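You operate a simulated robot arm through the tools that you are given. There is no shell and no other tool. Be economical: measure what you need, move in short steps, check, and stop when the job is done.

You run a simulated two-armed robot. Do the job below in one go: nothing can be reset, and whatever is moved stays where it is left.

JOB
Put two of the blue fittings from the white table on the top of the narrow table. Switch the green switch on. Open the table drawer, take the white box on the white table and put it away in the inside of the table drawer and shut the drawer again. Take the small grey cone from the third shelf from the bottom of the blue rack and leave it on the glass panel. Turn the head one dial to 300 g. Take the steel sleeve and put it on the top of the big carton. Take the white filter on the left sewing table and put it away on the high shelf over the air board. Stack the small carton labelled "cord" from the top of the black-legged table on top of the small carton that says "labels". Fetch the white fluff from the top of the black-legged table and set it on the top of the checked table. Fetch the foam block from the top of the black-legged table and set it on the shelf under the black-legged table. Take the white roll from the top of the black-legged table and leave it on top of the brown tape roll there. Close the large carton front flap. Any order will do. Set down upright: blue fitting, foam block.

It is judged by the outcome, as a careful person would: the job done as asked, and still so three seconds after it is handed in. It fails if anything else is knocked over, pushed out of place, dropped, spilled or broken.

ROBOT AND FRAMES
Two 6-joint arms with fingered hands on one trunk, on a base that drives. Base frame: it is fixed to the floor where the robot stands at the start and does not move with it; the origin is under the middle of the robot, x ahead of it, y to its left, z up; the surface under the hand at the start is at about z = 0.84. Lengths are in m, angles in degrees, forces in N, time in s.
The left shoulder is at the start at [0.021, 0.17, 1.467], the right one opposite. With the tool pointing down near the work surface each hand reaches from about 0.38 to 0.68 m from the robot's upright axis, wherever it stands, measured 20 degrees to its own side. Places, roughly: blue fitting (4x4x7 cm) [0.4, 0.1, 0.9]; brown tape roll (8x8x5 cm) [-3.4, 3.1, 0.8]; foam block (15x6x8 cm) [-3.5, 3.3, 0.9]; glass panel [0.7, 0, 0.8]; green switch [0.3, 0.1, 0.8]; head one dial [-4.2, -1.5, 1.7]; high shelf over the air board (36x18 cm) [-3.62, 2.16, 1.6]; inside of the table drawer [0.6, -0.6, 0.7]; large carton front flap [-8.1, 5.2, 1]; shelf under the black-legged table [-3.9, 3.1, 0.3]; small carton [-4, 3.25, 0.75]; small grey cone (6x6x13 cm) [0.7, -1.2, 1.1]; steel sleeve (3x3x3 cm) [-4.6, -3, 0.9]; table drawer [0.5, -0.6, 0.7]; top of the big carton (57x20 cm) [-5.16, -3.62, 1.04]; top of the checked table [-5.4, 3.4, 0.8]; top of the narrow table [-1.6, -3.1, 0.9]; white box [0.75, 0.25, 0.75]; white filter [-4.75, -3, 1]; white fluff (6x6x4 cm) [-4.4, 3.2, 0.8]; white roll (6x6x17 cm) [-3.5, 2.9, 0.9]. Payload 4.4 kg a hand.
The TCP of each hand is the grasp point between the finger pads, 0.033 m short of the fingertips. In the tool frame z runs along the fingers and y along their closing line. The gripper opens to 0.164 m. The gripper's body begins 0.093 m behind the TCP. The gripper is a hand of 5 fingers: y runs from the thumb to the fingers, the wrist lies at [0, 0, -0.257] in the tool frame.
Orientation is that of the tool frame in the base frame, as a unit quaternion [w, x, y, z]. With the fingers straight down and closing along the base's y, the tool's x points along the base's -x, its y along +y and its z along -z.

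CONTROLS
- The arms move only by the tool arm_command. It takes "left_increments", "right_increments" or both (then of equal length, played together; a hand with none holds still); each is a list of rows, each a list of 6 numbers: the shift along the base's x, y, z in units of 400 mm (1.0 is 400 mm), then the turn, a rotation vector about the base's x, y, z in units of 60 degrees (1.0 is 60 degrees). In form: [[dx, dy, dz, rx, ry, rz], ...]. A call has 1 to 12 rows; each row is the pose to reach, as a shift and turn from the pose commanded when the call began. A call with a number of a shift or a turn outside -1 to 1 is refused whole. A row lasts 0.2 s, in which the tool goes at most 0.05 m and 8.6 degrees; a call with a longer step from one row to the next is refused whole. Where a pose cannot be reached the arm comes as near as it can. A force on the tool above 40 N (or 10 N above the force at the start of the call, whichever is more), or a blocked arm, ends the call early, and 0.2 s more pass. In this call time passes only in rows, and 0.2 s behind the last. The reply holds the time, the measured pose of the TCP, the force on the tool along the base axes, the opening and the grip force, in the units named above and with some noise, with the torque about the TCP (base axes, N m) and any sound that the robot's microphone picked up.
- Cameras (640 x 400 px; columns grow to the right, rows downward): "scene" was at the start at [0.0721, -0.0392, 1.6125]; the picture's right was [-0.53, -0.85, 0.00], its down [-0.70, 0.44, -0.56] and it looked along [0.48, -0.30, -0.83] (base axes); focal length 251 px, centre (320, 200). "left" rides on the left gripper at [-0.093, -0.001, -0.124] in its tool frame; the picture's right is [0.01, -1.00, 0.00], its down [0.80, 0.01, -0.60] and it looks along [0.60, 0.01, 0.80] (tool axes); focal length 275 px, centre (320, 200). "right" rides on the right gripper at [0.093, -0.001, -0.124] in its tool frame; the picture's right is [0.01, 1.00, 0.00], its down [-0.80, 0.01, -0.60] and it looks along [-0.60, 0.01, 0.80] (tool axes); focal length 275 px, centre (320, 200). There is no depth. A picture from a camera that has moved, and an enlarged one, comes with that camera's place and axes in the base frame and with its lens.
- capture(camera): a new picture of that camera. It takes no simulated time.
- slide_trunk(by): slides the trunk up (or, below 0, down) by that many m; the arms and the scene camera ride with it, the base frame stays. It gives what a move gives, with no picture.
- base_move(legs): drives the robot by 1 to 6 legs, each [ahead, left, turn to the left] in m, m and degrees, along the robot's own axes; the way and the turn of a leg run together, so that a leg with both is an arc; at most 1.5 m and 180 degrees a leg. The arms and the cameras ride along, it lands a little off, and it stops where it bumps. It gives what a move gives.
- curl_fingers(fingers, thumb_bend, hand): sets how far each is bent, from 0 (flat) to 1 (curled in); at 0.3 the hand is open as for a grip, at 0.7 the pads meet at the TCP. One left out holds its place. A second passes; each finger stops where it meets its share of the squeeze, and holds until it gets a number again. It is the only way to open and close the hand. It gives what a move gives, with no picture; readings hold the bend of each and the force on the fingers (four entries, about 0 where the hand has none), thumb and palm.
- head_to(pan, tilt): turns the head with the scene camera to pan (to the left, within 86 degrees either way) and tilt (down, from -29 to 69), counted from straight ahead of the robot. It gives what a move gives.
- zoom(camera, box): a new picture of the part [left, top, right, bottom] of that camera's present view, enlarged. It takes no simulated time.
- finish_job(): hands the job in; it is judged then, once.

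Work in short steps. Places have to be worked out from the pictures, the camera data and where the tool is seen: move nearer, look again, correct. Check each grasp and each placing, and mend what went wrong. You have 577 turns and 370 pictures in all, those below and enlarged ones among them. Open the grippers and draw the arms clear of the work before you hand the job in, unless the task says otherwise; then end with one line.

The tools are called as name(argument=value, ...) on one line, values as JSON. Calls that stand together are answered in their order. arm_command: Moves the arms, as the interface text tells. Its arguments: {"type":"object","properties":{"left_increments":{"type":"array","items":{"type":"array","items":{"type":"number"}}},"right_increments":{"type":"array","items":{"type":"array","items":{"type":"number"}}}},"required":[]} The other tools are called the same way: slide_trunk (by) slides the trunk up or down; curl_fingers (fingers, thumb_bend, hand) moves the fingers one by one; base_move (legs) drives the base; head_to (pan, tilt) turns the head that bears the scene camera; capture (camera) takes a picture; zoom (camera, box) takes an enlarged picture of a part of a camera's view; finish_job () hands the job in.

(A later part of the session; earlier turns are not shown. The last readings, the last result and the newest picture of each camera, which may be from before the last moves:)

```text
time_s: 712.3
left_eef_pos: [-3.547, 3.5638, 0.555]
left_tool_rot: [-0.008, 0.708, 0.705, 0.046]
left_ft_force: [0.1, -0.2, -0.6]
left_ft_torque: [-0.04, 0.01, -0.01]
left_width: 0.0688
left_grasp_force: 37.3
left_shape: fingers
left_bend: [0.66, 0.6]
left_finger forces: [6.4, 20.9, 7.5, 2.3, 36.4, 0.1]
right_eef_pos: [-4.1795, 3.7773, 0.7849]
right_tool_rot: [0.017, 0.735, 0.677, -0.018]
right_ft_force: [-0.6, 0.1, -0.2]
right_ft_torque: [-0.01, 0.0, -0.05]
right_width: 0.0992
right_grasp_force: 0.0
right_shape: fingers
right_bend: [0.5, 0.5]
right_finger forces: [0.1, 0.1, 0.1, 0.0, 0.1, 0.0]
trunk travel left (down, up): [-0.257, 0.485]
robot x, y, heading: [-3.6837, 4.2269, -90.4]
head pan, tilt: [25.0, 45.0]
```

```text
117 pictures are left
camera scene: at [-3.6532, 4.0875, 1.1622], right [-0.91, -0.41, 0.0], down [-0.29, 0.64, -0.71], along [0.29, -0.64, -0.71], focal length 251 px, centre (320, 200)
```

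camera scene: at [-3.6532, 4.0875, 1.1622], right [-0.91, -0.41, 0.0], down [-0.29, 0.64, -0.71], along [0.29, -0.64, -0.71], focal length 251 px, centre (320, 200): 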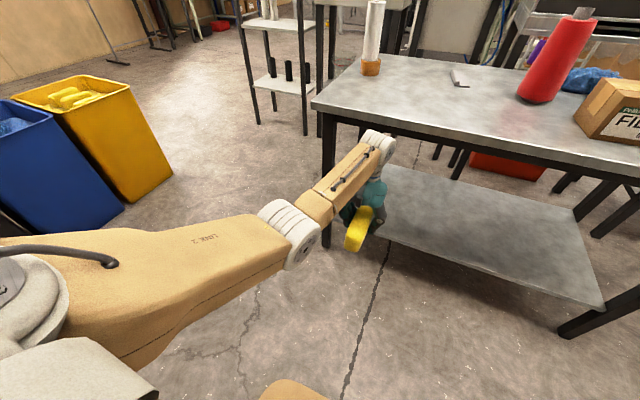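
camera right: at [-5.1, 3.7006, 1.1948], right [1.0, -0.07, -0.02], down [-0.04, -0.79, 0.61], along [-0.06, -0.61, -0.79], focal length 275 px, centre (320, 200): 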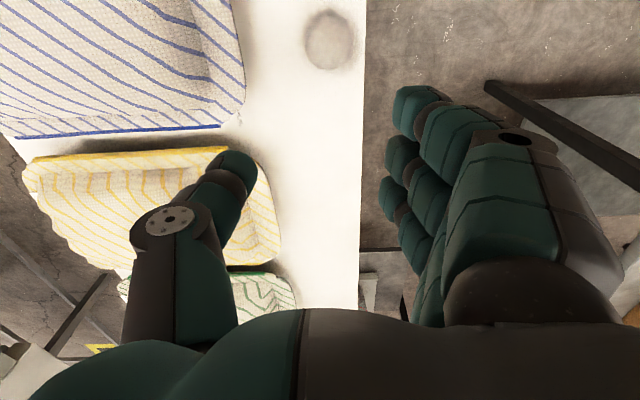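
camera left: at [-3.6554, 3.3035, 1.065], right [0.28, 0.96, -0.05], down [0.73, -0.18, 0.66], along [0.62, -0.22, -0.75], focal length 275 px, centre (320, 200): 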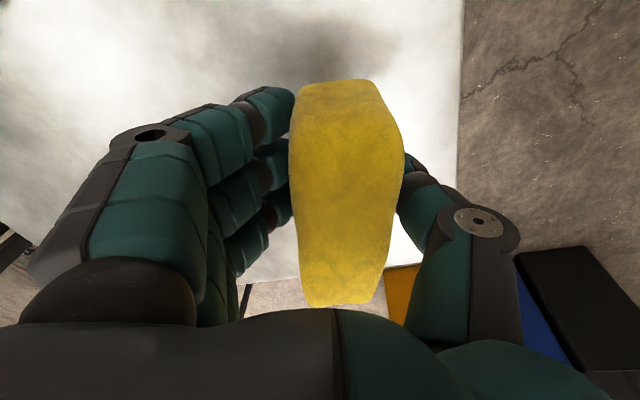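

The forearm runs about level, so a straight-down hand can slide in under the table. I lower 0.15 m and drive forward under the top.

slide_trunk(by=-0.15)

base_move(legs=[[0.17, 0, 0]])

capture(camera="scene")

capture(camera="left")

```text
time_s: 714.1
left_eef_pos: [-3.5481, 3.5627, 0.4061]
left_tool_rot: [-0.008, 0.709, 0.704, 0.045]
left_ft_force: [0.2, 0.8, -0.7]
left_ft_torque: [0.0, 0.03, -0.01]
left_width: 0.0692
left_grasp_force: 36.7
left_shape: fingers
left_bend: [0.66, 0.6]
left_finger forces: [6.3, 20.8, 7.5, 2.4, 36.3, 0.0]
right_eef_pos: [-4.1783, 3.7762, 0.5928]
right_tool_rot: [-0.022, 0.736, 0.677, 0.019]
right_ft_force: [0.8, 0.1, 0.8]
right_ft_torque: [-0.01, 0.02, 0.0]
right_width: 0.0992
right_grasp_force: 0.1
right_shape: fingers
right_bend: [0.5, 0.5]
right_finger forces: [0.1, 0.0, 0.1, 0.0, 0.1, 0.0]
trunk travel left (down, up): [-0.107, 0.635]
robot x, y, heading: [-3.6863, 4.2289, -90.5]
head pan, tilt: [25.0, 45.0]
```

```text
time_s: 715.5
left_eef_pos: [-3.5487, 3.3955, 0.4048]
left_tool_rot: [-0.009, 0.707, 0.705, 0.046]
left_ft_force: [-0.1, -0.1, -1.4]
left_ft_torque: [-0.04, 0.01, -0.01]
left_width: 0.0693
left_grasp_force: 36.5
left_shape: fingers
left_bend: [0.66, 0.6]
left_finger forces: [6.3, 20.7, 7.4, 2.3, 36.4, 0.0]
right_eef_pos: [-4.1794, 3.6053, 0.592]
right_tool_rot: [-0.023, 0.735, 0.678, 0.019]
right_ft_force: [0.8, 0.0, 0.5]
right_ft_torque: [-0.03, 0.01, 0.02]
right_width: 0.0991
right_grasp_force: 0.1
right_shape: fingers
right_bend: [0.5, 0.5]
right_finger forces: [0.0, 0.1, 0.0, 0.0, 0.0, 0.0]
trunk travel left (down, up): [-0.107, 0.635]
robot x, y, heading: [-3.6899, 4.057, -90.5]
head pan, tilt: [25.0, 45.0]
```

```text
116 pictures are left
camera scene: at [-3.655, 3.856, 1.0061], right [-0.91, -0.42, 0.0], down [-0.29, 0.64, -0.71], along [0.29, -0.64, -0.71], focal length 251 px, centre (320, 200)
```

scene: 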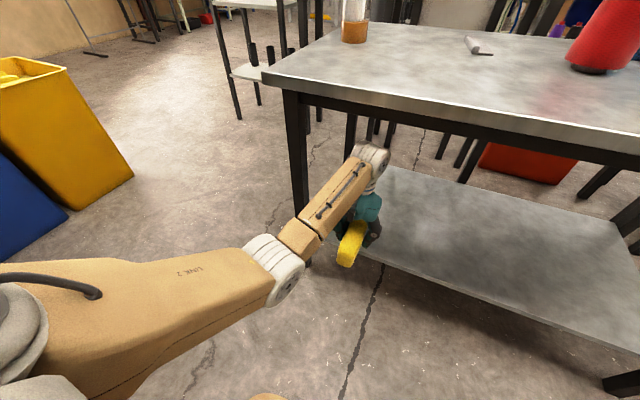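

```text
115 pictures are left
camera left: at [-3.557, 3.2916, 0.5206], right [-1.0, 0.02, -0.05], down [-0.02, 0.75, 0.66], along [0.05, 0.66, -0.75], focal length 275 px, centre (320, 200)
```

left: 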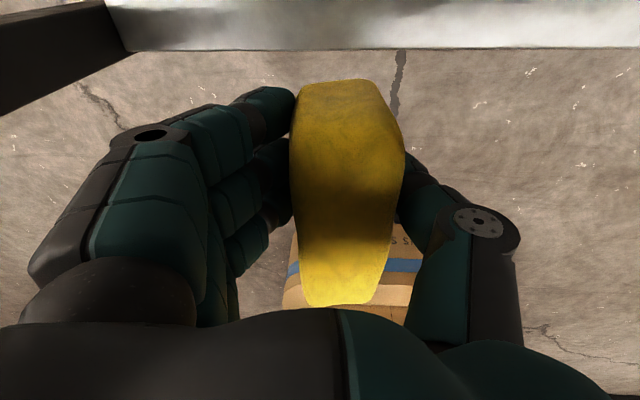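

I continue forward 16 cm under the table.

base_move(legs=[[0.09, 0, 0]])

base_move(legs=[[0.07, 0, 0]])

capture(camera="left")

capture(camera="scene")

```text
time_s: 716.6
left_eef_pos: [-3.5504, 3.3042, 0.4053]
left_tool_rot: [-0.009, 0.707, 0.705, 0.045]
left_ft_force: [-0.2, 0.2, -1.8]
left_ft_torque: [-0.01, 0.01, -0.03]
left_width: 0.0689
left_grasp_force: 37.1
left_shape: fingers
left_bend: [0.66, 0.6]
left_finger forces: [6.2, 20.8, 7.5, 2.4, 36.5, 0.0]
right_eef_pos: [-4.1801, 3.5147, 0.5916]
right_tool_rot: [-0.022, 0.735, 0.677, 0.019]
right_ft_force: [-0.1, -0.7, 0.1]
right_ft_torque: [-0.05, 0.0, -0.01]
right_width: 0.0993
right_grasp_force: 0.1
right_shape: fingers
right_bend: [0.5, 0.5]
right_finger forces: [0.0, 0.0, 0.0, 0.0, 0.1, 0.0]
trunk travel left (down, up): [-0.107, 0.635]
robot x, y, heading: [-3.6915, 3.9692, -90.3]
head pan, tilt: [25.0, 45.0]
```

```text
time_s: 717.6
left_eef_pos: [-3.5491, 3.2332, 0.4052]
left_tool_rot: [-0.008, 0.708, 0.705, 0.045]
left_ft_force: [0.3, 0.0, -0.9]
left_ft_torque: [0.0, 0.0, -0.03]
left_width: 0.0689
left_grasp_force: 36.6
left_shape: fingers
left_bend: [0.66, 0.6]
left_finger forces: [6.3, 20.8, 7.4, 2.3, 36.3, 0.0]
right_eef_pos: [-4.1797, 3.445, 0.5921]
right_tool_rot: [-0.023, 0.735, 0.678, 0.019]
right_ft_force: [-0.7, -0.2, -0.9]
right_ft_torque: [-0.02, -0.06, -0.01]
right_width: 0.0992
right_grasp_force: 0.1
right_shape: fingers
right_bend: [0.5, 0.5]
right_finger forces: [0.0, 0.0, 0.0, 0.1, 0.0, 0.0]
trunk travel left (down, up): [-0.107, 0.635]
robot x, y, heading: [-3.6898, 3.8976, -90.3]
head pan, tilt: [25.0, 45.0]
```

```text
114 pictures are left
camera left: at [-3.5578, 3.1308, 0.5206], right [-1.0, 0.02, -0.05], down [-0.02, 0.75, 0.66], along [0.05, 0.66, -0.75], focal length 275 px, centre (320, 200)
```

left: 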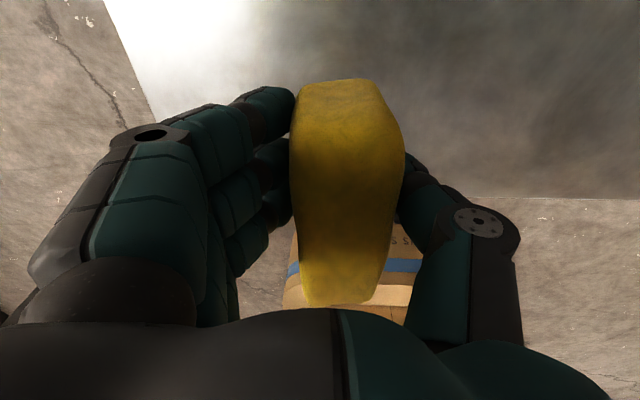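

```text
113 pictures are left
camera scene: at [-3.6562, 3.6951, 1.006], right [-0.91, -0.42, 0.0], down [-0.29, 0.64, -0.71], along [0.29, -0.64, -0.71], focal length 251 px, centre (320, 200)
```

scene: 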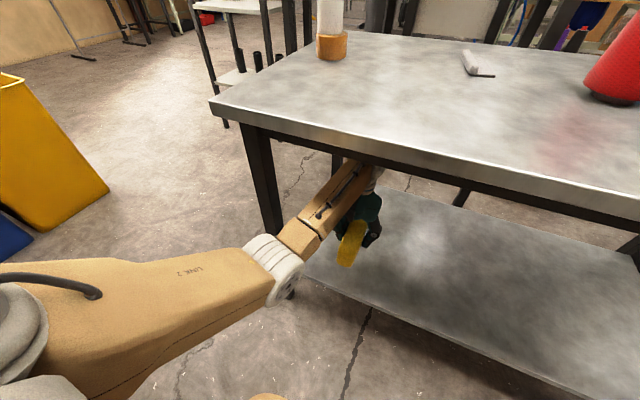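

Shelf is at z≈0.275, front edge y≈3.347. I lower 6 cm, then finely until contact.

slide_trunk(by=-0.06)

slide_trunk(by=-0.015)

capture(camera="left")

```text
time_s: 718.6
left_eef_pos: [-3.5488, 3.2332, 0.3456]
left_tool_rot: [-0.008, 0.708, 0.705, 0.046]
left_ft_force: [-0.3, 0.3, -1.0]
left_ft_torque: [0.0, 0.0, -0.01]
left_width: 0.0691
left_grasp_force: 36.4
left_shape: fingers
left_bend: [0.66, 0.6]
left_finger forces: [6.3, 20.8, 7.6, 2.3, 36.5, 0.0]
right_eef_pos: [-4.1802, 3.4464, 0.5036]
right_tool_rot: [-0.052, 0.733, 0.676, 0.047]
right_ft_force: [-0.6, 0.6, -0.4]
right_ft_torque: [0.03, 0.01, 0.03]
right_width: 0.0994
right_grasp_force: 0.1
right_shape: fingers
right_bend: [0.5, 0.5]
right_finger forces: [0.1, 0.0, 0.0, 0.0, 0.0, 0.1]
trunk travel left (down, up): [-0.047, 0.695]
robot x, y, heading: [-3.6881, 3.8984, -90.4]
head pan, tilt: [25.0, 45.0]
```

```text
time_s: 719.3
left_eef_pos: [-3.55, 3.2333, 0.3293]
left_tool_rot: [-0.009, 0.708, 0.705, 0.044]
left_ft_force: [-0.3, -0.9, -0.4]
left_ft_torque: [-0.03, 0.0, 0.03]
left_width: 0.0689
left_grasp_force: 36.7
left_shape: fingers
left_bend: [0.66, 0.6]
left_finger forces: [6.3, 20.8, 7.7, 2.4, 36.5, 0.1]
right_eef_pos: [-4.1792, 3.4475, 0.4812]
right_tool_rot: [-0.061, 0.732, 0.676, 0.053]
right_ft_force: [0.3, 0.5, -0.5]
right_ft_torque: [-0.01, 0.02, 0.01]
right_width: 0.0992
right_grasp_force: 0.1
right_shape: fingers
right_bend: [0.5, 0.5]
right_finger forces: [0.1, 0.1, 0.0, 0.1, 0.1, 0.1]
trunk travel left (down, up): [-0.032, 0.71]
robot x, y, heading: [-3.6894, 3.896, -90.4]
head pan, tilt: [25.0, 45.0]
```

```text
112 pictures are left
camera left: at [-3.5578, 3.1303, 0.4457], right [-1.0, 0.02, -0.05], down [-0.02, 0.75, 0.66], along [0.05, 0.66, -0.75], focal length 275 px, centre (320, 200)
```

left: 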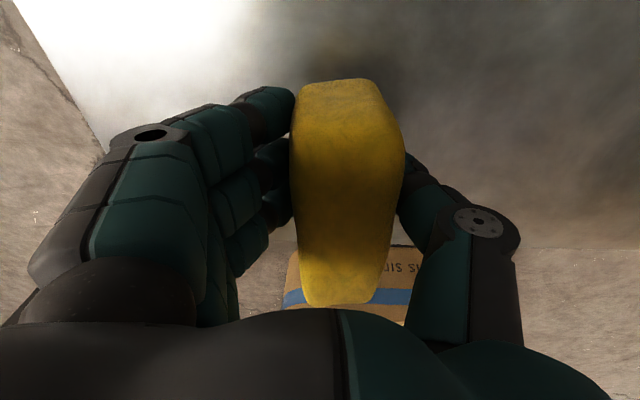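

slide_trunk(by=-0.012)

arm_command(left_increments=[[0, 0, -0.015, 0, 0, 0], [0, 0, -0.03, 0, 0, 0], [0, 0, -0.04, 0, 0, 0]])

```text
time_s: 719.9
left_eef_pos: [-3.5504, 3.2336, 0.3102]
left_tool_rot: [-0.012, 0.708, 0.705, 0.048]
left_ft_force: [0.0, 0.6, 1.6]
left_ft_torque: [0.05, 0.08, -0.02]
left_width: 0.0689
left_grasp_force: 37.3
left_shape: fingers
left_bend: [0.66, 0.6]
left_finger forces: [6.3, 21.1, 7.8, 2.6, 36.7, 0.0]
right_eef_pos: [-4.1794, 3.4478, 0.4629]
right_tool_rot: [-0.066, 0.732, 0.676, 0.058]
right_ft_force: [1.0, -1.0, -0.3]
right_ft_torque: [0.0, 0.01, 0.03]
right_width: 0.0992
right_grasp_force: 0.1
right_shape: fingers
right_bend: [0.5, 0.5]
right_finger forces: [0.0, 0.0, 0.0, 0.0, 0.1, 0.1]
trunk travel left (down, up): [-0.02, 0.722]
robot x, y, heading: [-3.6897, 3.8965, -90.3]
head pan, tilt: [25.0, 45.0]
```

```text
time_s: 720.5
left_eef_pos: [-3.5492, 3.2317, 0.3079]
left_tool_rot: [-0.008, 0.708, 0.704, 0.045]
left_ft_force: [2.9, 7.8, 23.1]
left_ft_torque: [0.35, 0.6, -0.1]
left_width: 0.0686
left_grasp_force: 39.5
left_shape: fingers
left_bend: [0.66, 0.61]
left_finger forces: [3.9, 20.6, 11.1, 5.6, 37.3, 0.0]
right_eef_pos: [-4.1784, 3.4473, 0.4643]
right_tool_rot: [-0.066, 0.732, 0.676, 0.058]
right_ft_force: [0.1, 0.4, 0.5]
right_ft_torque: [-0.01, -0.01, 0.02]
right_width: 0.0992
right_grasp_force: 0.0
right_shape: fingers
right_bend: [0.5, 0.5]
right_finger forces: [0.0, 0.0, 0.1, 0.0, 0.0, 0.0]
trunk travel left (down, up): [-0.02, 0.722]
robot x, y, heading: [-3.6918, 3.8949, -90.5]
head pan, tilt: [25.0, 45.0]
stopped in row 2 (left hand): the force on the tool passed its limit at 44 N (the readings are from after the stop); the commanded pose is now the measured one
```

Foam is pressed on the shelf. I release, lift slightly, and withdraw straight back.

curl_fingers(hand="left", fingers=0.48, thumb_bend=0.46)

slide_trunk(by=0.1)

capture(camera="left")

base_move(legs=[[-0.4, 0, 0]])

capture(camera="scene")

```text
time_s: 721.5
left_eef_pos: [-3.5489, 3.2316, 0.3077]
left_tool_rot: [-0.008, 0.708, 0.705, 0.044]
left_ft_force: [9.2, -5.9, 31.6]
left_ft_torque: [-0.42, 1.64, 0.41]
left_width: 0.1039
left_grasp_force: 16.3
left_shape: fingers
left_bend: [0.48, 0.49]
left_finger forces: [0.1, 0.0, 0.1, 0.0, 32.1, 0.0]
right_eef_pos: [-4.1779, 3.448, 0.4639]
right_tool_rot: [-0.066, 0.732, 0.676, 0.057]
right_ft_force: [0.0, 0.2, 1.1]
right_ft_torque: [0.0, 0.04, 0.02]
right_width: 0.099
right_grasp_force: 0.1
right_shape: fingers
right_bend: [0.5, 0.5]
right_finger forces: [0.0, 0.0, 0.0, 0.0, 0.0, 0.0]
trunk travel left (down, up): [-0.02, 0.722]
robot x, y, heading: [-3.692, 3.8991, -90.7]
head pan, tilt: [25.0, 45.0]
```

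```text
time_s: 722.8
left_eef_pos: [-3.5553, 3.2348, 0.4049]
left_tool_rot: [-0.007, 0.71, 0.703, 0.049]
left_ft_force: [0.8, 0.3, 0.2]
left_ft_torque: [0.01, -0.02, 0.01]
left_width: 0.1106
left_grasp_force: 0.0
left_shape: fingers
left_bend: [0.48, 0.46]
left_finger forces: [0.0, 0.1, 0.0, 0.0, 0.0, 0.1]
right_eef_pos: [-4.189, 3.4894, 0.5256]
right_tool_rot: [-0.093, 0.737, 0.662, 0.098]
right_ft_force: [0.6, 0.2, -0.6]
right_ft_torque: [0.0, 0.01, 0.0]
right_width: 0.0995
right_grasp_force: 0.1
right_shape: fingers
right_bend: [0.5, 0.5]
right_finger forces: [0.0, 0.0, 0.0, 0.1, 0.0, 0.0]
trunk travel left (down, up): [-0.12, 0.622]
robot x, y, heading: [-3.689, 3.8996, -90.6]
head pan, tilt: [25.0, 45.0]
```

```text
111 pictures are left
camera left: at [-3.5657, 3.1309, 0.5202], right [-1.0, 0.02, -0.06], down [-0.02, 0.75, 0.66], along [0.06, 0.66, -0.75], focal length 275 px, centre (320, 200)
```

left: 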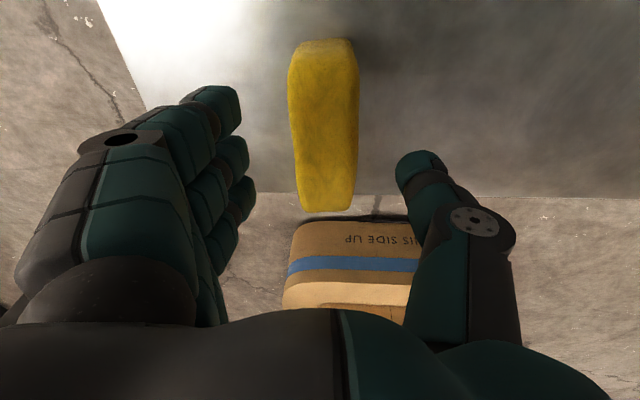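

```text
time_s: 723.6
left_eef_pos: [-3.5542, 3.2471, 0.4045]
left_tool_rot: [-0.01, 0.709, 0.704, 0.047]
left_ft_force: [0.1, -0.5, 0.9]
left_ft_torque: [0.01, -0.04, -0.02]
left_width: 0.1108
left_grasp_force: 0.2
left_shape: fingers
left_bend: [0.48, 0.46]
left_finger forces: [0.1, 0.1, 0.0, 0.0, 0.0, 0.0]
right_eef_pos: [-4.1852, 3.482, 0.5447]
right_tool_rot: [-0.08, 0.739, 0.665, 0.079]
right_ft_force: [-0.2, 0.8, 0.6]
right_ft_torque: [0.01, -0.01, 0.02]
right_width: 0.0991
right_grasp_force: 0.1
right_shape: fingers
right_bend: [0.5, 0.5]
right_finger forces: [0.1, 0.0, 0.0, 0.0, 0.0, 0.1]
trunk travel left (down, up): [-0.12, 0.622]
robot x, y, heading: [-3.6918, 3.9116, -90.7]
head pan, tilt: [25.0, 45.0]
stopped in leg 1: the force on the tool passed its limit at 71 N (the readings are from after the stop); the commanded pose is now the measured one
```

```text
110 pictures are left
camera scene: at [-3.6582, 3.7166, 1.0204], right [-0.91, -0.41, 0.0], down [-0.29, 0.64, -0.71], along [0.29, -0.64, -0.71], focal length 251 px, centre (320, 200)
```

scene: 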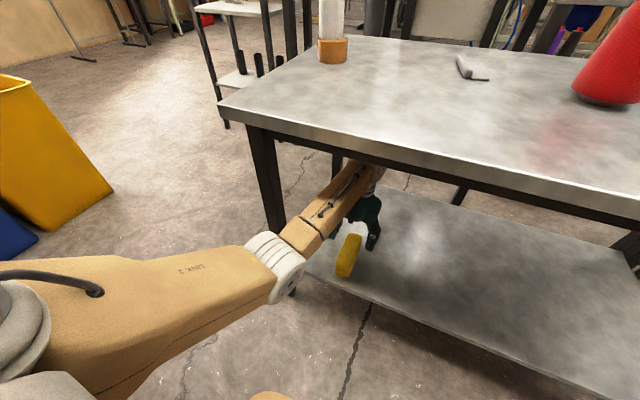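

The foam stands on the shelf. Something caught (likely wrist against the apron); I lower 4 cm and back out gently.

slide_trunk(by=-0.045)

base_move(legs=[[-0.1, 0, 0]])

capture(camera="left")

```text
time_s: 724.5
left_eef_pos: [-3.553, 3.2462, 0.3594]
left_tool_rot: [-0.01, 0.71, 0.703, 0.046]
left_ft_force: [-0.3, -0.3, -0.2]
left_ft_torque: [-0.03, -0.01, -0.01]
left_width: 0.1112
left_grasp_force: 0.2
left_shape: fingers
left_bend: [0.48, 0.46]
left_finger forces: [0.1, 0.0, 0.0, 0.0, 0.1, 0.1]
right_eef_pos: [-4.185, 3.4825, 0.5014]
right_tool_rot: [-0.079, 0.738, 0.666, 0.079]
right_ft_force: [0.9, 0.6, -0.1]
right_ft_torque: [-0.02, 0.02, -0.01]
right_width: 0.0991
right_grasp_force: 0.1
right_shape: fingers
right_bend: [0.5, 0.5]
right_finger forces: [0.0, 0.0, 0.1, 0.0, 0.0, 0.0]
trunk travel left (down, up): [-0.075, 0.667]
robot x, y, heading: [-3.6907, 3.9161, -90.7]
head pan, tilt: [25.0, 45.0]
```

```text
time_s: 725.7
left_eef_pos: [-3.5508, 3.3475, 0.3581]
left_tool_rot: [-0.011, 0.709, 0.703, 0.048]
left_ft_force: [-0.2, -1.0, 0.3]
left_ft_torque: [0.02, -0.02, -0.02]
left_width: 0.1109
left_grasp_force: 0.1
left_shape: fingers
left_bend: [0.48, 0.46]
left_finger forces: [0.0, 0.0, 0.0, 0.0, 0.0, 0.0]
right_eef_pos: [-4.1826, 3.5823, 0.4987]
right_tool_rot: [-0.079, 0.738, 0.665, 0.079]
right_ft_force: [-0.2, -1.2, -0.1]
right_ft_torque: [0.04, -0.02, 0.0]
right_width: 0.0993
right_grasp_force: 0.0
right_shape: fingers
right_bend: [0.5, 0.5]
right_finger forces: [0.1, 0.0, 0.0, 0.1, 0.0, 0.0]
trunk travel left (down, up): [-0.075, 0.667]
robot x, y, heading: [-3.6908, 4.0122, -90.6]
head pan, tilt: [25.0, 45.0]
```

```text
109 pictures are left
camera left: at [-3.5604, 3.2447, 0.473], right [-1.0, 0.02, -0.05], down [-0.02, 0.75, 0.66], along [0.05, 0.66, -0.75], focal length 275 px, centre (320, 200)
```

left: 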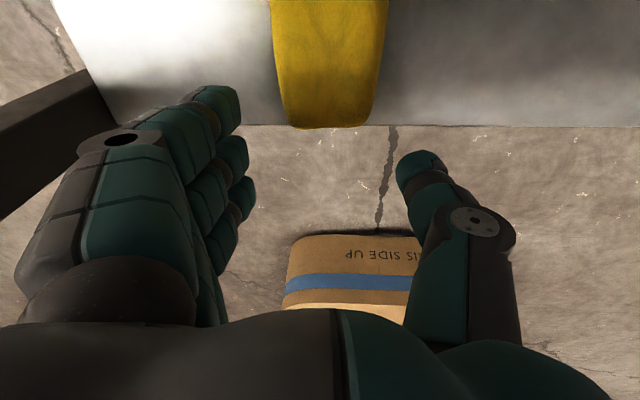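

Clear. I back fully out and raise the trunk.

base_move(legs=[[-0.35, 0, 0]])

slide_trunk(by=0.4)

slide_trunk(by=0.26)

head_to(pan=5, tilt=40)

capture(camera="scene")

```text
time_s: 728.0
left_eef_pos: [-3.5468, 3.6974, 0.3581]
left_tool_rot: [-0.011, 0.708, 0.705, 0.047]
left_ft_force: [-1.0, -0.9, -0.6]
left_ft_torque: [-0.03, -0.01, -0.01]
left_width: 0.1108
left_grasp_force: 0.0
left_shape: fingers
left_bend: [0.48, 0.46]
left_finger forces: [0.0, 0.0, 0.1, 0.1, 0.0, 0.1]
right_eef_pos: [-4.1796, 3.9314, 0.4992]
right_tool_rot: [-0.08, 0.738, 0.665, 0.08]
right_ft_force: [-0.7, -0.8, -0.5]
right_ft_torque: [0.03, 0.0, -0.02]
right_width: 0.0993
right_grasp_force: 0.1
right_shape: fingers
right_bend: [0.5, 0.5]
right_finger forces: [0.0, 0.0, 0.0, 0.0, 0.0, 0.0]
trunk travel left (down, up): [-0.075, 0.667]
robot x, y, heading: [-3.6882, 4.3654, -90.7]
head pan, tilt: [25.0, 45.0]
```

```text
time_s: 731.8
left_eef_pos: [-3.5457, 3.6981, 0.7582]
left_tool_rot: [-0.01, 0.708, 0.704, 0.046]
left_ft_force: [0.3, 0.2, -1.0]
left_ft_torque: [0.0, -0.02, 0.0]
left_width: 0.1108
left_grasp_force: 0.1
left_shape: fingers
left_bend: [0.48, 0.46]
left_finger forces: [0.0, 0.1, 0.0, 0.0, 0.0, 0.0]
right_eef_pos: [-4.1782, 3.9264, 0.983]
right_tool_rot: [-0.005, 0.742, 0.671, 0.01]
right_ft_force: [0.6, 0.7, -0.6]
right_ft_torque: [0.0, 0.0, 0.03]
right_width: 0.0993
right_grasp_force: 0.1
right_shape: fingers
right_bend: [0.5, 0.5]
right_finger forces: [0.0, 0.0, 0.1, 0.1, 0.0, 0.0]
trunk travel left (down, up): [-0.475, 0.267]
robot x, y, heading: [-3.6818, 4.3565, -90.7]
head pan, tilt: [25.0, 45.0]
```

```text
time_s: 734.5
left_eef_pos: [-3.5464, 3.6947, 1.0324]
left_tool_rot: [-0.003, 0.707, 0.706, 0.039]
left_ft_force: [-0.4, -0.6, -0.4]
left_ft_torque: [-0.03, 0.01, -0.03]
left_width: 0.1109
left_grasp_force: 0.0
left_shape: fingers
left_bend: [0.48, 0.46]
left_finger forces: [0.0, 0.1, 0.1, 0.0, 0.1, 0.0]
right_eef_pos: [-4.1791, 3.9269, 1.2456]
right_tool_rot: [0.004, 0.741, 0.671, 0.004]
right_ft_force: [0.1, 0.5, 0.7]
right_ft_torque: [-0.02, -0.01, 0.01]
right_width: 0.0991
right_grasp_force: 0.0
right_shape: fingers
right_bend: [0.5, 0.5]
right_finger forces: [0.0, 0.0, 0.0, 0.0, 0.0, 0.0]
trunk travel left (down, up): [-0.735, 0.007]
robot x, y, heading: [-3.6849, 4.3606, -90.5]
head pan, tilt: [25.0, 45.0]
```

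```text
time_s: 735.3
left_eef_pos: [-3.5465, 3.6949, 1.0324]
left_tool_rot: [-0.003, 0.708, 0.705, 0.04]
left_ft_force: [0.0, 0.5, -0.3]
left_ft_torque: [0.04, 0.01, 0.03]
left_width: 0.1108
left_grasp_force: 0.0
left_shape: fingers
left_bend: [0.48, 0.46]
left_finger forces: [0.1, 0.0, 0.0, 0.1, 0.1, 0.0]
right_eef_pos: [-4.1789, 3.9273, 1.2475]
right_tool_rot: [0.005, 0.741, 0.672, 0.006]
right_ft_force: [0.2, -0.5, -0.5]
right_ft_torque: [-0.03, 0.01, 0.01]
right_width: 0.0992
right_grasp_force: 0.1
right_shape: fingers
right_bend: [0.5, 0.5]
right_finger forces: [0.0, 0.0, 0.1, 0.0, 0.0, 0.1]
trunk travel left (down, up): [-0.735, 0.007]
robot x, y, heading: [-3.6841, 4.3623, -90.2]
head pan, tilt: [5.0, 40.0]
```

```text
108 pictures are left
camera scene: at [-3.6786, 4.2668, 1.6502], right [-1.0, -0.08, 0.0], down [-0.05, 0.64, -0.77], along [0.06, -0.76, -0.64], focal length 251 px, centre (320, 200)
```

scene: 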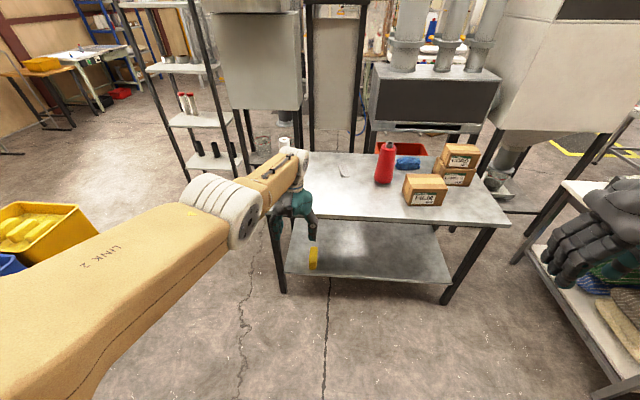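

Everything at this table is done. Now the large carton: I turn west and drive toward it.

base_move(legs=[[0, 0, -90], [1.5, 0, 0], [1.3, 0, 0]])

head_to(pan=-15, tilt=20)

capture(camera="scene")

```text
time_s: 752.6
left_eef_pos: [-7.1435, 4.2561, 1.0309]
left_tool_rot: [0.027, 0.999, -0.002, 0.03]
left_ft_force: [0.3, -0.1, 0.3]
left_ft_torque: [-0.01, -0.04, 0.01]
left_width: 0.1111
left_grasp_force: 0.0
left_shape: fingers
left_bend: [0.48, 0.46]
left_finger forces: [0.0, 0.0, 0.0, 0.0, 0.0, 0.0]
right_eef_pos: [-6.91, 4.8877, 1.2465]
right_tool_rot: [0.007, 0.999, -0.05, 0.001]
right_ft_force: [0.3, -0.1, -0.6]
right_ft_torque: [0.0, 0.01, 0.02]
right_width: 0.0989
right_grasp_force: 0.0
right_shape: fingers
right_bend: [0.5, 0.5]
right_finger forces: [0.0, 0.0, 0.0, 0.0, 0.0, 0.0]
trunk travel left (down, up): [-0.735, 0.007]
robot x, y, heading: [-6.4776, 4.3936, 179.5]
head pan, tilt: [5.0, 40.0]
```

```text
time_s: 753.5
left_eef_pos: [-7.1438, 4.2558, 1.0321]
left_tool_rot: [0.026, 0.999, -0.003, 0.029]
left_ft_force: [-0.1, -0.5, 0.0]
left_ft_torque: [0.0, 0.01, 0.03]
left_width: 0.1111
left_grasp_force: 0.1
left_shape: fingers
left_bend: [0.48, 0.46]
left_finger forces: [0.0, 0.0, 0.1, 0.1, 0.1, 0.0]
right_eef_pos: [-6.9094, 4.8879, 1.2465]
right_tool_rot: [0.006, 0.999, -0.051, 0.0]
right_ft_force: [0.5, -0.1, -0.1]
right_ft_torque: [0.02, 0.02, -0.03]
right_width: 0.0991
right_grasp_force: 0.1
right_shape: fingers
right_bend: [0.5, 0.5]
right_finger forces: [0.0, 0.0, 0.1, 0.1, 0.0, 0.0]
trunk travel left (down, up): [-0.735, 0.007]
robot x, y, heading: [-6.4773, 4.3919, 179.4]
head pan, tilt: [-15.0, 20.0]
```

```text
107 pictures are left
camera scene: at [-6.5748, 4.4182, 1.6815], right [0.27, 0.96, 0.0], down [0.33, -0.09, -0.94], along [-0.9, 0.25, -0.34], focal length 251 px, centre (320, 200)
```

scene: 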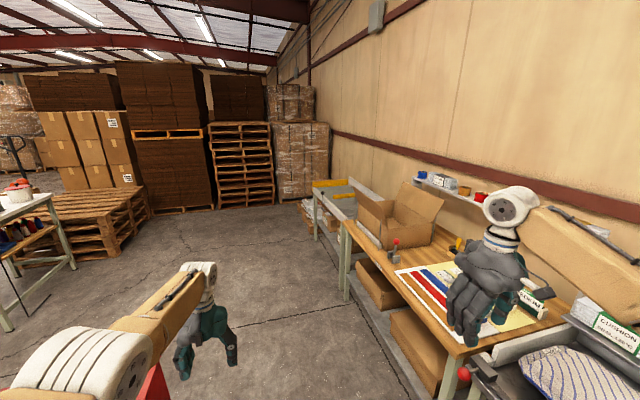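

zoom(camera="scene", box=[320, 160, 480, 280])

```text
3.33 times, centred on (400, 220) of scene
camera zoom: at [-6.5748, 4.4182, 1.6815], right [0.27, 0.96, 0.0], down [0.33, -0.09, -0.94], along [-0.9, 0.25, -0.34], focal length 838 px, centre (53, 133)
```

zoom: 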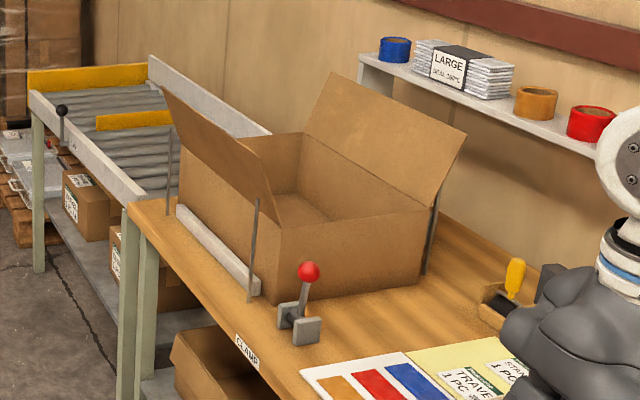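

The front flap leans out toward the aisle, between thin guide rods. I drive west past the red bin and turn to face the carton.

base_move(legs=[[1.4, 0, 0], [0.22, 0.0, 0], [0, 0.3, 0], [0, 0, -90]])

head_to(pan=0, tilt=30)

capture(camera="scene")

```text
time_s: 767.1
left_eef_pos: [-8.2205, 4.7773, 1.0313]
left_tool_rot: [-0.039, -0.704, 0.709, -0.002]
left_ft_force: [0.1, 0.7, 0.3]
left_ft_torque: [-0.01, -0.02, -0.01]
left_width: 0.1109
left_grasp_force: 0.1
left_shape: fingers
left_bend: [0.48, 0.46]
left_finger forces: [0.1, 0.0, 0.0, 0.0, 0.0, 0.0]
right_eef_pos: [-7.5899, 4.5426, 1.2467]
right_tool_rot: [-0.006, -0.669, 0.743, 0.004]
right_ft_force: [0.3, 0.9, 0.6]
right_ft_torque: [-0.01, -0.02, -0.01]
right_width: 0.0995
right_grasp_force: 0.0
right_shape: fingers
right_bend: [0.5, 0.5]
right_finger forces: [0.0, 0.0, 0.0, 0.1, 0.1, 0.0]
trunk travel left (down, up): [-0.735, 0.007]
robot x, y, heading: [-8.0838, 4.1095, 89.3]
head pan, tilt: [-15.0, 20.0]
```

```text
time_s: 767.9
left_eef_pos: [-8.2207, 4.7776, 1.0334]
left_tool_rot: [-0.04, -0.703, 0.71, -0.003]
left_ft_force: [-0.4, 0.3, -0.7]
left_ft_torque: [0.0, 0.01, 0.05]
left_width: 0.111
left_grasp_force: 0.1
left_shape: fingers
left_bend: [0.48, 0.46]
left_finger forces: [0.0, 0.0, 0.0, 0.0, 0.0, 0.0]
right_eef_pos: [-7.5881, 4.5428, 1.246]
right_tool_rot: [-0.005, -0.669, 0.743, 0.005]
right_ft_force: [-0.1, -0.6, -0.3]
right_ft_torque: [0.02, -0.01, -0.01]
right_width: 0.0995
right_grasp_force: 0.1
right_shape: fingers
right_bend: [0.5, 0.5]
right_finger forces: [0.0, 0.0, 0.1, 0.1, 0.0, 0.0]
trunk travel left (down, up): [-0.735, 0.007]
robot x, y, heading: [-8.0839, 4.1104, 89.4]
head pan, tilt: [0.0, 30.0]
```

```text
105 pictures are left
camera scene: at [-8.0813, 4.209, 1.6656], right [1.0, -0.01, 0.0], down [-0.01, -0.5, -0.87], along [0.01, 0.87, -0.5], focal length 251 px, centre (320, 200)
```

scene: 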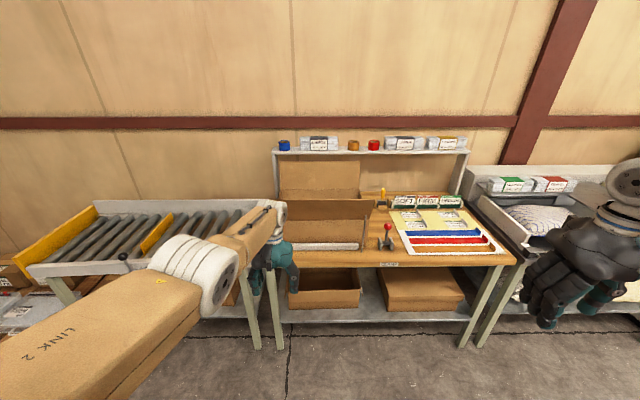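

zoom(camera="scene", box=[260, 140, 400, 270])

```text
3.08 times, centred on (330, 205) of scene
camera zoom: at [-8.0813, 4.209, 1.6656], right [1.0, -0.01, 0.0], down [-0.01, -0.5, -0.87], along [0.01, 0.87, -0.5], focal length 774 px, centre (289, 185)
```

zoom: 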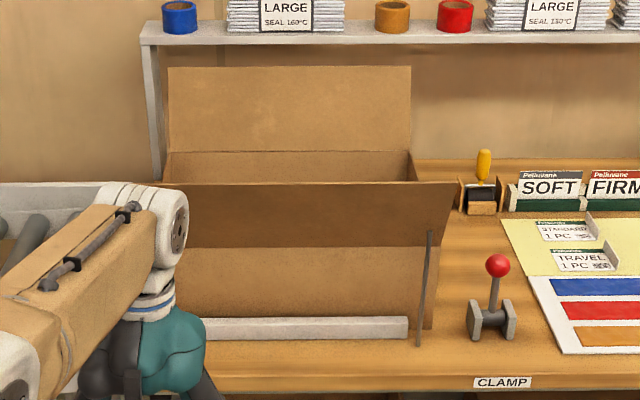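

Geometry: hinge y≈5.225, z≈0.97; the flap's free edge is at y≈5.14, z≈1.13, carton x -8.26…-7.84. I ready the left hand: closed, tilted forward, centred at x≈-8.05.

curl_fingers(hand="left", fingers=0.72, thumb_bend=0.72)

base_move(legs=[[0, -0.17, 0]])

arm_command(left_increments=[[0, 0.05, 0.04, 0.13, 0, 0], [0, 0.1, 0.08, 0.26, 0, 0], [0, 0.15, 0.12, 0.39, 0, 0], [0, 0.2, 0.16, 0.52, 0, 0], [0, 0.22, 0.18, 0.58, 0, 0]])

capture(camera="left")

capture(camera="scene")

```text
time_s: 768.9
left_eef_pos: [-8.2204, 4.778, 1.0321]
left_tool_rot: [-0.039, -0.703, 0.71, -0.003]
left_ft_force: [0.2, -0.4, -0.5]
left_ft_torque: [0.01, -0.02, 0.0]
left_width: 0.0321
left_grasp_force: 0.0
left_shape: fingers
left_bend: [0.72, 0.71]
left_finger forces: [0.0, 0.1, 0.0, 0.0, 0.0, 0.0]
right_eef_pos: [-7.5887, 4.5432, 1.2473]
right_tool_rot: [-0.006, -0.67, 0.743, 0.005]
right_ft_force: [0.7, 0.5, 0.1]
right_ft_torque: [-0.02, 0.01, 0.0]
right_width: 0.0993
right_grasp_force: 0.1
right_shape: fingers
right_bend: [0.5, 0.5]
right_finger forces: [0.0, 0.1, 0.0, 0.1, 0.0, 0.0]
trunk travel left (down, up): [-0.735, 0.007]
robot x, y, heading: [-8.0841, 4.1091, 89.6]
head pan, tilt: [0.0, 30.0]
```

```text
time_s: 770.4
left_eef_pos: [-8.0484, 4.7754, 1.0311]
left_tool_rot: [-0.039, -0.704, 0.71, -0.002]
left_ft_force: [0.0, -0.8, 0.8]
left_ft_torque: [0.0, 0.06, 0.01]
left_width: 0.032
left_grasp_force: 0.1
left_shape: fingers
left_bend: [0.72, 0.71]
left_finger forces: [0.1, 0.0, 0.0, 0.1, 0.0, 0.1]
right_eef_pos: [-7.4171, 4.5411, 1.2469]
right_tool_rot: [-0.005, -0.669, 0.743, 0.004]
right_ft_force: [-0.2, -0.2, -0.7]
right_ft_torque: [0.01, 0.03, 0.02]
right_width: 0.0993
right_grasp_force: 0.1
right_shape: fingers
right_bend: [0.5, 0.5]
right_finger forces: [0.0, 0.0, 0.0, 0.1, 0.0, 0.0]
trunk travel left (down, up): [-0.735, 0.007]
robot x, y, heading: [-7.9128, 4.1059, 89.6]
head pan, tilt: [0.0, 30.0]
```

```text
time_s: 771.6
left_eef_pos: [-8.0485, 4.8629, 1.1042]
left_tool_rot: [-0.173, 0.683, -0.677, -0.21]
left_ft_force: [-0.5, 1.0, 0.5]
left_ft_torque: [0.03, 0.03, -0.02]
left_width: 0.0319
left_grasp_force: 0.1
left_shape: fingers
left_bend: [0.72, 0.71]
left_finger forces: [0.0, 0.1, 0.0, 0.0, 0.1, 0.0]
right_eef_pos: [-7.4171, 4.5399, 1.2456]
right_tool_rot: [-0.005, -0.669, 0.743, 0.005]
right_ft_force: [0.1, 0.7, -0.5]
right_ft_torque: [0.0, 0.03, 0.03]
right_width: 0.0993
right_grasp_force: 0.1
right_shape: fingers
right_bend: [0.5, 0.5]
right_finger forces: [0.1, 0.1, 0.0, 0.0, 0.0, 0.0]
trunk travel left (down, up): [-0.735, 0.007]
robot x, y, heading: [-7.911, 4.1073, 89.4]
head pan, tilt: [0.0, 30.0]
```

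```text
103 pictures are left
camera left: at [-8.0418, 4.877, 1.2573], right [1.0, 0.01, -0.05], down [0.02, -1.0, 0.09], along [-0.05, -0.09, -0.99], focal length 275 px, centre (320, 200)
```

left: 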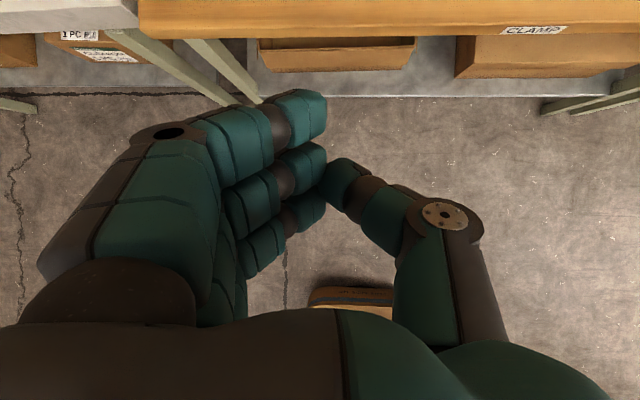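

```text
102 pictures are left
camera scene: at [-7.9102, 4.2068, 1.6655], right [1.0, -0.01, 0.0], down [-0.01, -0.5, -0.87], along [0.01, 0.87, -0.5], focal length 251 px, centre (320, 200)
```

scene: 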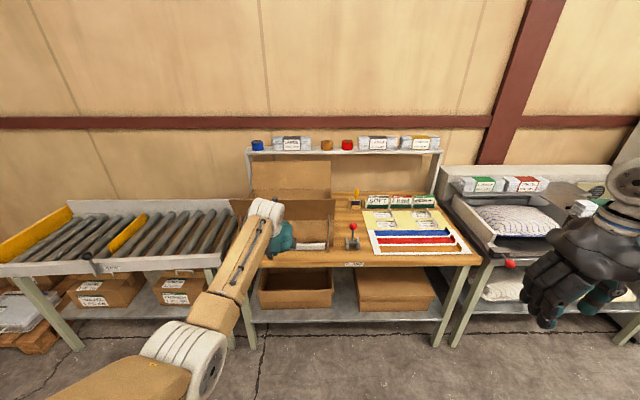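

I advance 20 cm and look at the flap from the hand camera.

base_move(legs=[[0.2, 0, 0]])

capture(camera="left")

```text
time_s: 773.2
left_eef_pos: [-8.0466, 5.0656, 1.1041]
left_tool_rot: [-0.173, 0.683, -0.678, -0.209]
left_ft_force: [0.9, -0.3, 0.4]
left_ft_torque: [-0.02, -0.04, 0.0]
left_width: 0.0322
left_grasp_force: 0.0
left_shape: fingers
left_bend: [0.72, 0.71]
left_finger forces: [0.1, 0.0, 0.0, 0.1, 0.0, 0.0]
right_eef_pos: [-7.4153, 4.7434, 1.2463]
right_tool_rot: [-0.005, -0.668, 0.744, 0.004]
right_ft_force: [-0.4, 0.7, -0.2]
right_ft_torque: [-0.02, -0.02, -0.01]
right_width: 0.0994
right_grasp_force: 0.0
right_shape: fingers
right_bend: [0.5, 0.5]
right_finger forces: [0.0, 0.0, 0.0, 0.1, 0.0, 0.0]
trunk travel left (down, up): [-0.735, 0.007]
robot x, y, heading: [-7.9112, 4.3082, 89.3]
head pan, tilt: [0.0, 30.0]
```

```text
101 pictures are left
camera left: at [-8.0389, 5.0801, 1.2562], right [1.0, 0.01, -0.05], down [0.02, -1.0, 0.09], along [-0.05, -0.1, -0.99], focal length 275 px, centre (320, 200)
```

left: 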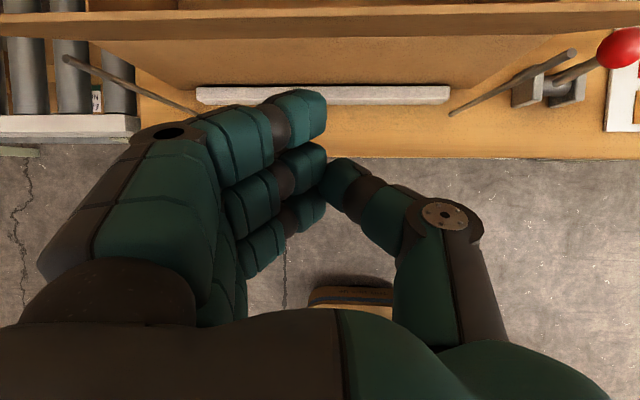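

The flap edge is just ahead. I push forward in steps.

base_move(legs=[[0.12, 0, 0]])

base_move(legs=[[0.1, 0, 0]])

capture(camera="scene")

capture(camera="left")

```text
time_s: 774.4
left_eef_pos: [-8.0446, 5.1862, 1.1039]
left_tool_rot: [-0.173, 0.683, -0.677, -0.21]
left_ft_force: [0.0, -0.2, 0.5]
left_ft_torque: [0.01, 0.02, -0.02]
left_width: 0.032
left_grasp_force: 0.1
left_shape: fingers
left_bend: [0.72, 0.71]
left_finger forces: [0.1, 0.0, 0.1, 0.0, 0.0, 0.0]
right_eef_pos: [-7.412, 4.8612, 1.2459]
right_tool_rot: [-0.005, -0.669, 0.744, 0.004]
right_ft_force: [-1.1, 0.5, -0.2]
right_ft_torque: [-0.05, 0.01, -0.02]
right_width: 0.099
right_grasp_force: 0.1
right_shape: fingers
right_bend: [0.5, 0.5]
right_finger forces: [0.1, 0.0, 0.0, 0.1, 0.0, 0.0]
trunk travel left (down, up): [-0.735, 0.007]
robot x, y, heading: [-7.9088, 4.4287, 89.3]
head pan, tilt: [0.0, 30.0]
```

```text
time_s: 775.6
left_eef_pos: [-8.0408, 5.2869, 1.1029]
left_tool_rot: [-0.173, 0.682, -0.679, -0.21]
left_ft_force: [0.5, 1.2, -0.2]
left_ft_torque: [-0.06, -0.01, -0.04]
left_width: 0.0317
left_grasp_force: 0.1
left_shape: fingers
left_bend: [0.72, 0.71]
left_finger forces: [0.0, 0.0, 0.0, 0.0, 0.0, 0.0]
right_eef_pos: [-7.411, 4.9637, 1.2455]
right_tool_rot: [-0.005, -0.669, 0.743, 0.003]
right_ft_force: [-0.4, 0.8, -0.7]
right_ft_torque: [-0.04, 0.0, 0.01]
right_width: 0.099
right_grasp_force: 0.0
right_shape: fingers
right_bend: [0.5, 0.5]
right_finger forces: [0.1, 0.0, 0.0, 0.0, 0.0, 0.1]
trunk travel left (down, up): [-0.735, 0.007]
robot x, y, heading: [-7.9082, 4.5269, 89.2]
head pan, tilt: [0.0, 30.0]
```

```text
100 pictures are left
camera scene: at [-7.9044, 4.6316, 1.6654], right [1.0, -0.02, 0.0], down [-0.01, -0.5, -0.87], along [0.01, 0.87, -0.5], focal length 251 px, centre (320, 200)
```

scene: 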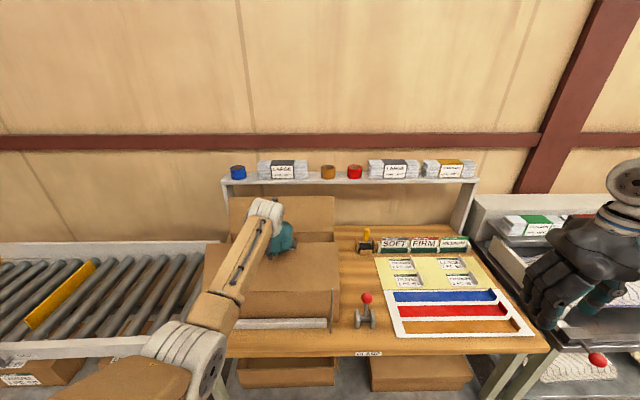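

```text
99 pictures are left
camera left: at [-8.0343, 5.3018, 1.256], right [1.0, 0.01, -0.05], down [0.01, -1.0, 0.1], along [-0.05, -0.1, -0.99], focal length 275 px, centre (320, 200)
```

left: 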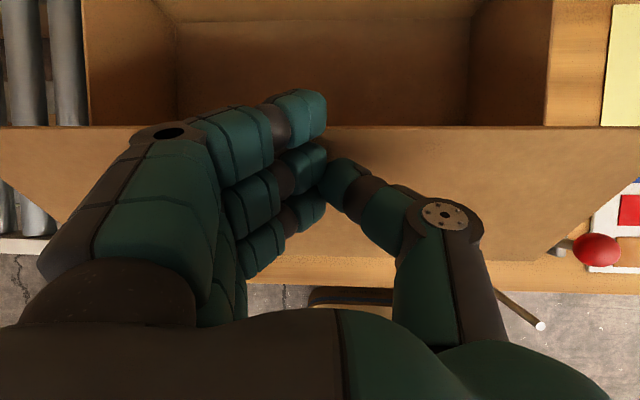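

The flap has swung inward past vertical. I push on 9 cm more, then press down.

base_move(legs=[[0.09, 0, 0]])

slide_trunk(by=-0.06)

capture(camera="left")

```text
time_s: 776.7
left_eef_pos: [-8.0408, 5.3787, 1.1025]
left_tool_rot: [-0.173, 0.682, -0.679, -0.209]
left_ft_force: [0.7, 0.6, -0.3]
left_ft_torque: [-0.05, 0.0, 0.01]
left_width: 0.0319
left_grasp_force: 0.0
left_shape: fingers
left_bend: [0.72, 0.71]
left_finger forces: [0.0, 0.0, 0.0, 0.1, 0.0, 0.0]
right_eef_pos: [-7.4098, 5.0529, 1.2459]
right_tool_rot: [-0.005, -0.668, 0.744, 0.004]
right_ft_force: [0.9, 1.2, 0.0]
right_ft_torque: [-0.05, 0.01, -0.01]
right_width: 0.0992
right_grasp_force: 0.1
right_shape: fingers
right_bend: [0.5, 0.5]
right_finger forces: [0.1, 0.1, 0.0, 0.0, 0.1, 0.0]
trunk travel left (down, up): [-0.735, 0.007]
robot x, y, heading: [-7.9048, 4.6217, 89.1]
head pan, tilt: [0.0, 30.0]
```

```text
time_s: 777.7
left_eef_pos: [-8.0394, 5.3762, 1.0431]
left_tool_rot: [-0.173, 0.682, -0.679, -0.209]
left_ft_force: [0.0, 1.0, -0.4]
left_ft_torque: [0.01, 0.0, 0.0]
left_width: 0.032
left_grasp_force: 0.0
left_shape: fingers
left_bend: [0.72, 0.71]
left_finger forces: [0.0, 0.0, 0.1, 0.1, 0.0, 0.0]
right_eef_pos: [-7.4076, 5.0528, 1.1864]
right_tool_rot: [-0.005, -0.669, 0.744, 0.004]
right_ft_force: [0.4, 0.3, 0.1]
right_ft_torque: [0.0, 0.02, -0.02]
right_width: 0.099
right_grasp_force: 0.0
right_shape: fingers
right_bend: [0.5, 0.5]
right_finger forces: [0.1, 0.1, 0.0, 0.1, 0.0, 0.0]
trunk travel left (down, up): [-0.675, 0.067]
robot x, y, heading: [-7.9059, 4.6185, 89.2]
head pan, tilt: [0.0, 30.0]
```

```text
98 pictures are left
camera left: at [-8.0325, 5.3908, 1.197], right [1.0, 0.01, -0.05], down [0.01, -1.0, 0.09], along [-0.05, -0.09, -0.99], focal length 275 px, centre (320, 200)
```

left: 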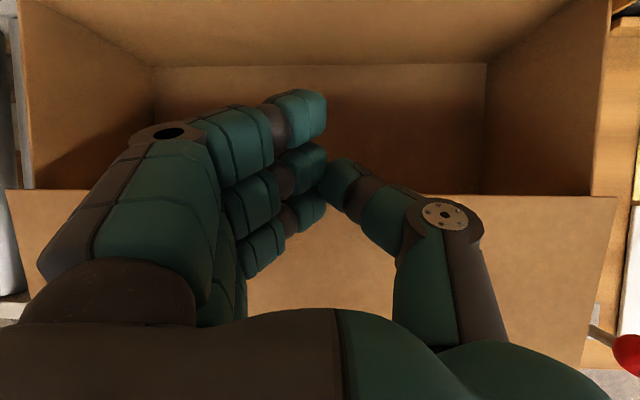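

The flap is nearly flat (≈12° up). I back 6 cm so the fingertips are on it and press down.

base_move(legs=[[-0.06, 0, 0]])

slide_trunk(by=-0.04)

capture(camera="left")

```text
time_s: 778.6
left_eef_pos: [-8.0404, 5.3138, 1.0453]
left_tool_rot: [-0.173, 0.682, -0.679, -0.209]
left_ft_force: [0.7, -0.7, 0.9]
left_ft_torque: [0.05, -0.01, 0.0]
left_width: 0.0318
left_grasp_force: 0.1
left_shape: fingers
left_bend: [0.72, 0.71]
left_finger forces: [0.1, 0.1, 0.0, 0.0, 0.0, 0.1]
right_eef_pos: [-7.4107, 4.9882, 1.1884]
right_tool_rot: [-0.004, -0.668, 0.744, 0.004]
right_ft_force: [-0.6, -0.2, -0.2]
right_ft_torque: [0.09, -0.02, 0.0]
right_width: 0.0992
right_grasp_force: 0.1
right_shape: fingers
right_bend: [0.5, 0.5]
right_finger forces: [0.0, 0.0, 0.0, 0.0, 0.0, 0.0]
trunk travel left (down, up): [-0.675, 0.067]
robot x, y, heading: [-7.9121, 4.5578, 89.0]
head pan, tilt: [0.0, 30.0]
```

```text
time_s: 779.3
left_eef_pos: [-8.0407, 5.3257, 1.0234]
left_tool_rot: [-0.184, 0.678, -0.676, -0.224]
left_ft_force: [-0.8, -7.5, 20.8]
left_ft_torque: [-1.06, 0.19, 0.05]
left_width: 0.0314
left_grasp_force: 10.6
left_shape: fingers
left_bend: [0.72, 0.71]
left_finger forces: [0.1, 0.0, 0.0, 21.0, 0.0, 0.0]
right_eef_pos: [-7.4098, 4.9924, 1.1494]
right_tool_rot: [-0.006, -0.669, 0.744, 0.003]
right_ft_force: [-0.5, 0.9, -0.4]
right_ft_torque: [-0.11, -0.01, -0.03]
right_width: 0.0994
right_grasp_force: 0.2
right_shape: fingers
right_bend: [0.5, 0.5]
right_finger forces: [0.1, 0.1, 0.1, 0.0, 0.1, 0.1]
trunk travel left (down, up): [-0.639, 0.103]
robot x, y, heading: [-7.9073, 4.5593, 89.0]
head pan, tilt: [0.0, 30.0]
stopped: the force on the tool passed its limit at 56 N (the readings are from after the stop); the commanded pose is now the measured one
```

```text
97 pictures are left
camera left: at [-8.0325, 5.334, 1.1785], right [1.0, 0.01, -0.06], down [0.01, -1.0, 0.06], along [-0.06, -0.06, -1.0], focal length 275 px, centre (320, 200)
```

left: 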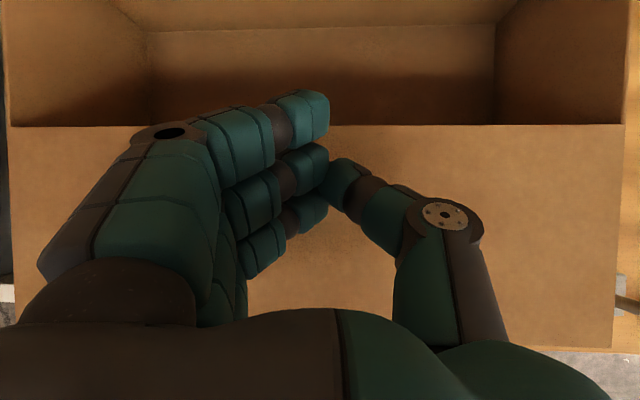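

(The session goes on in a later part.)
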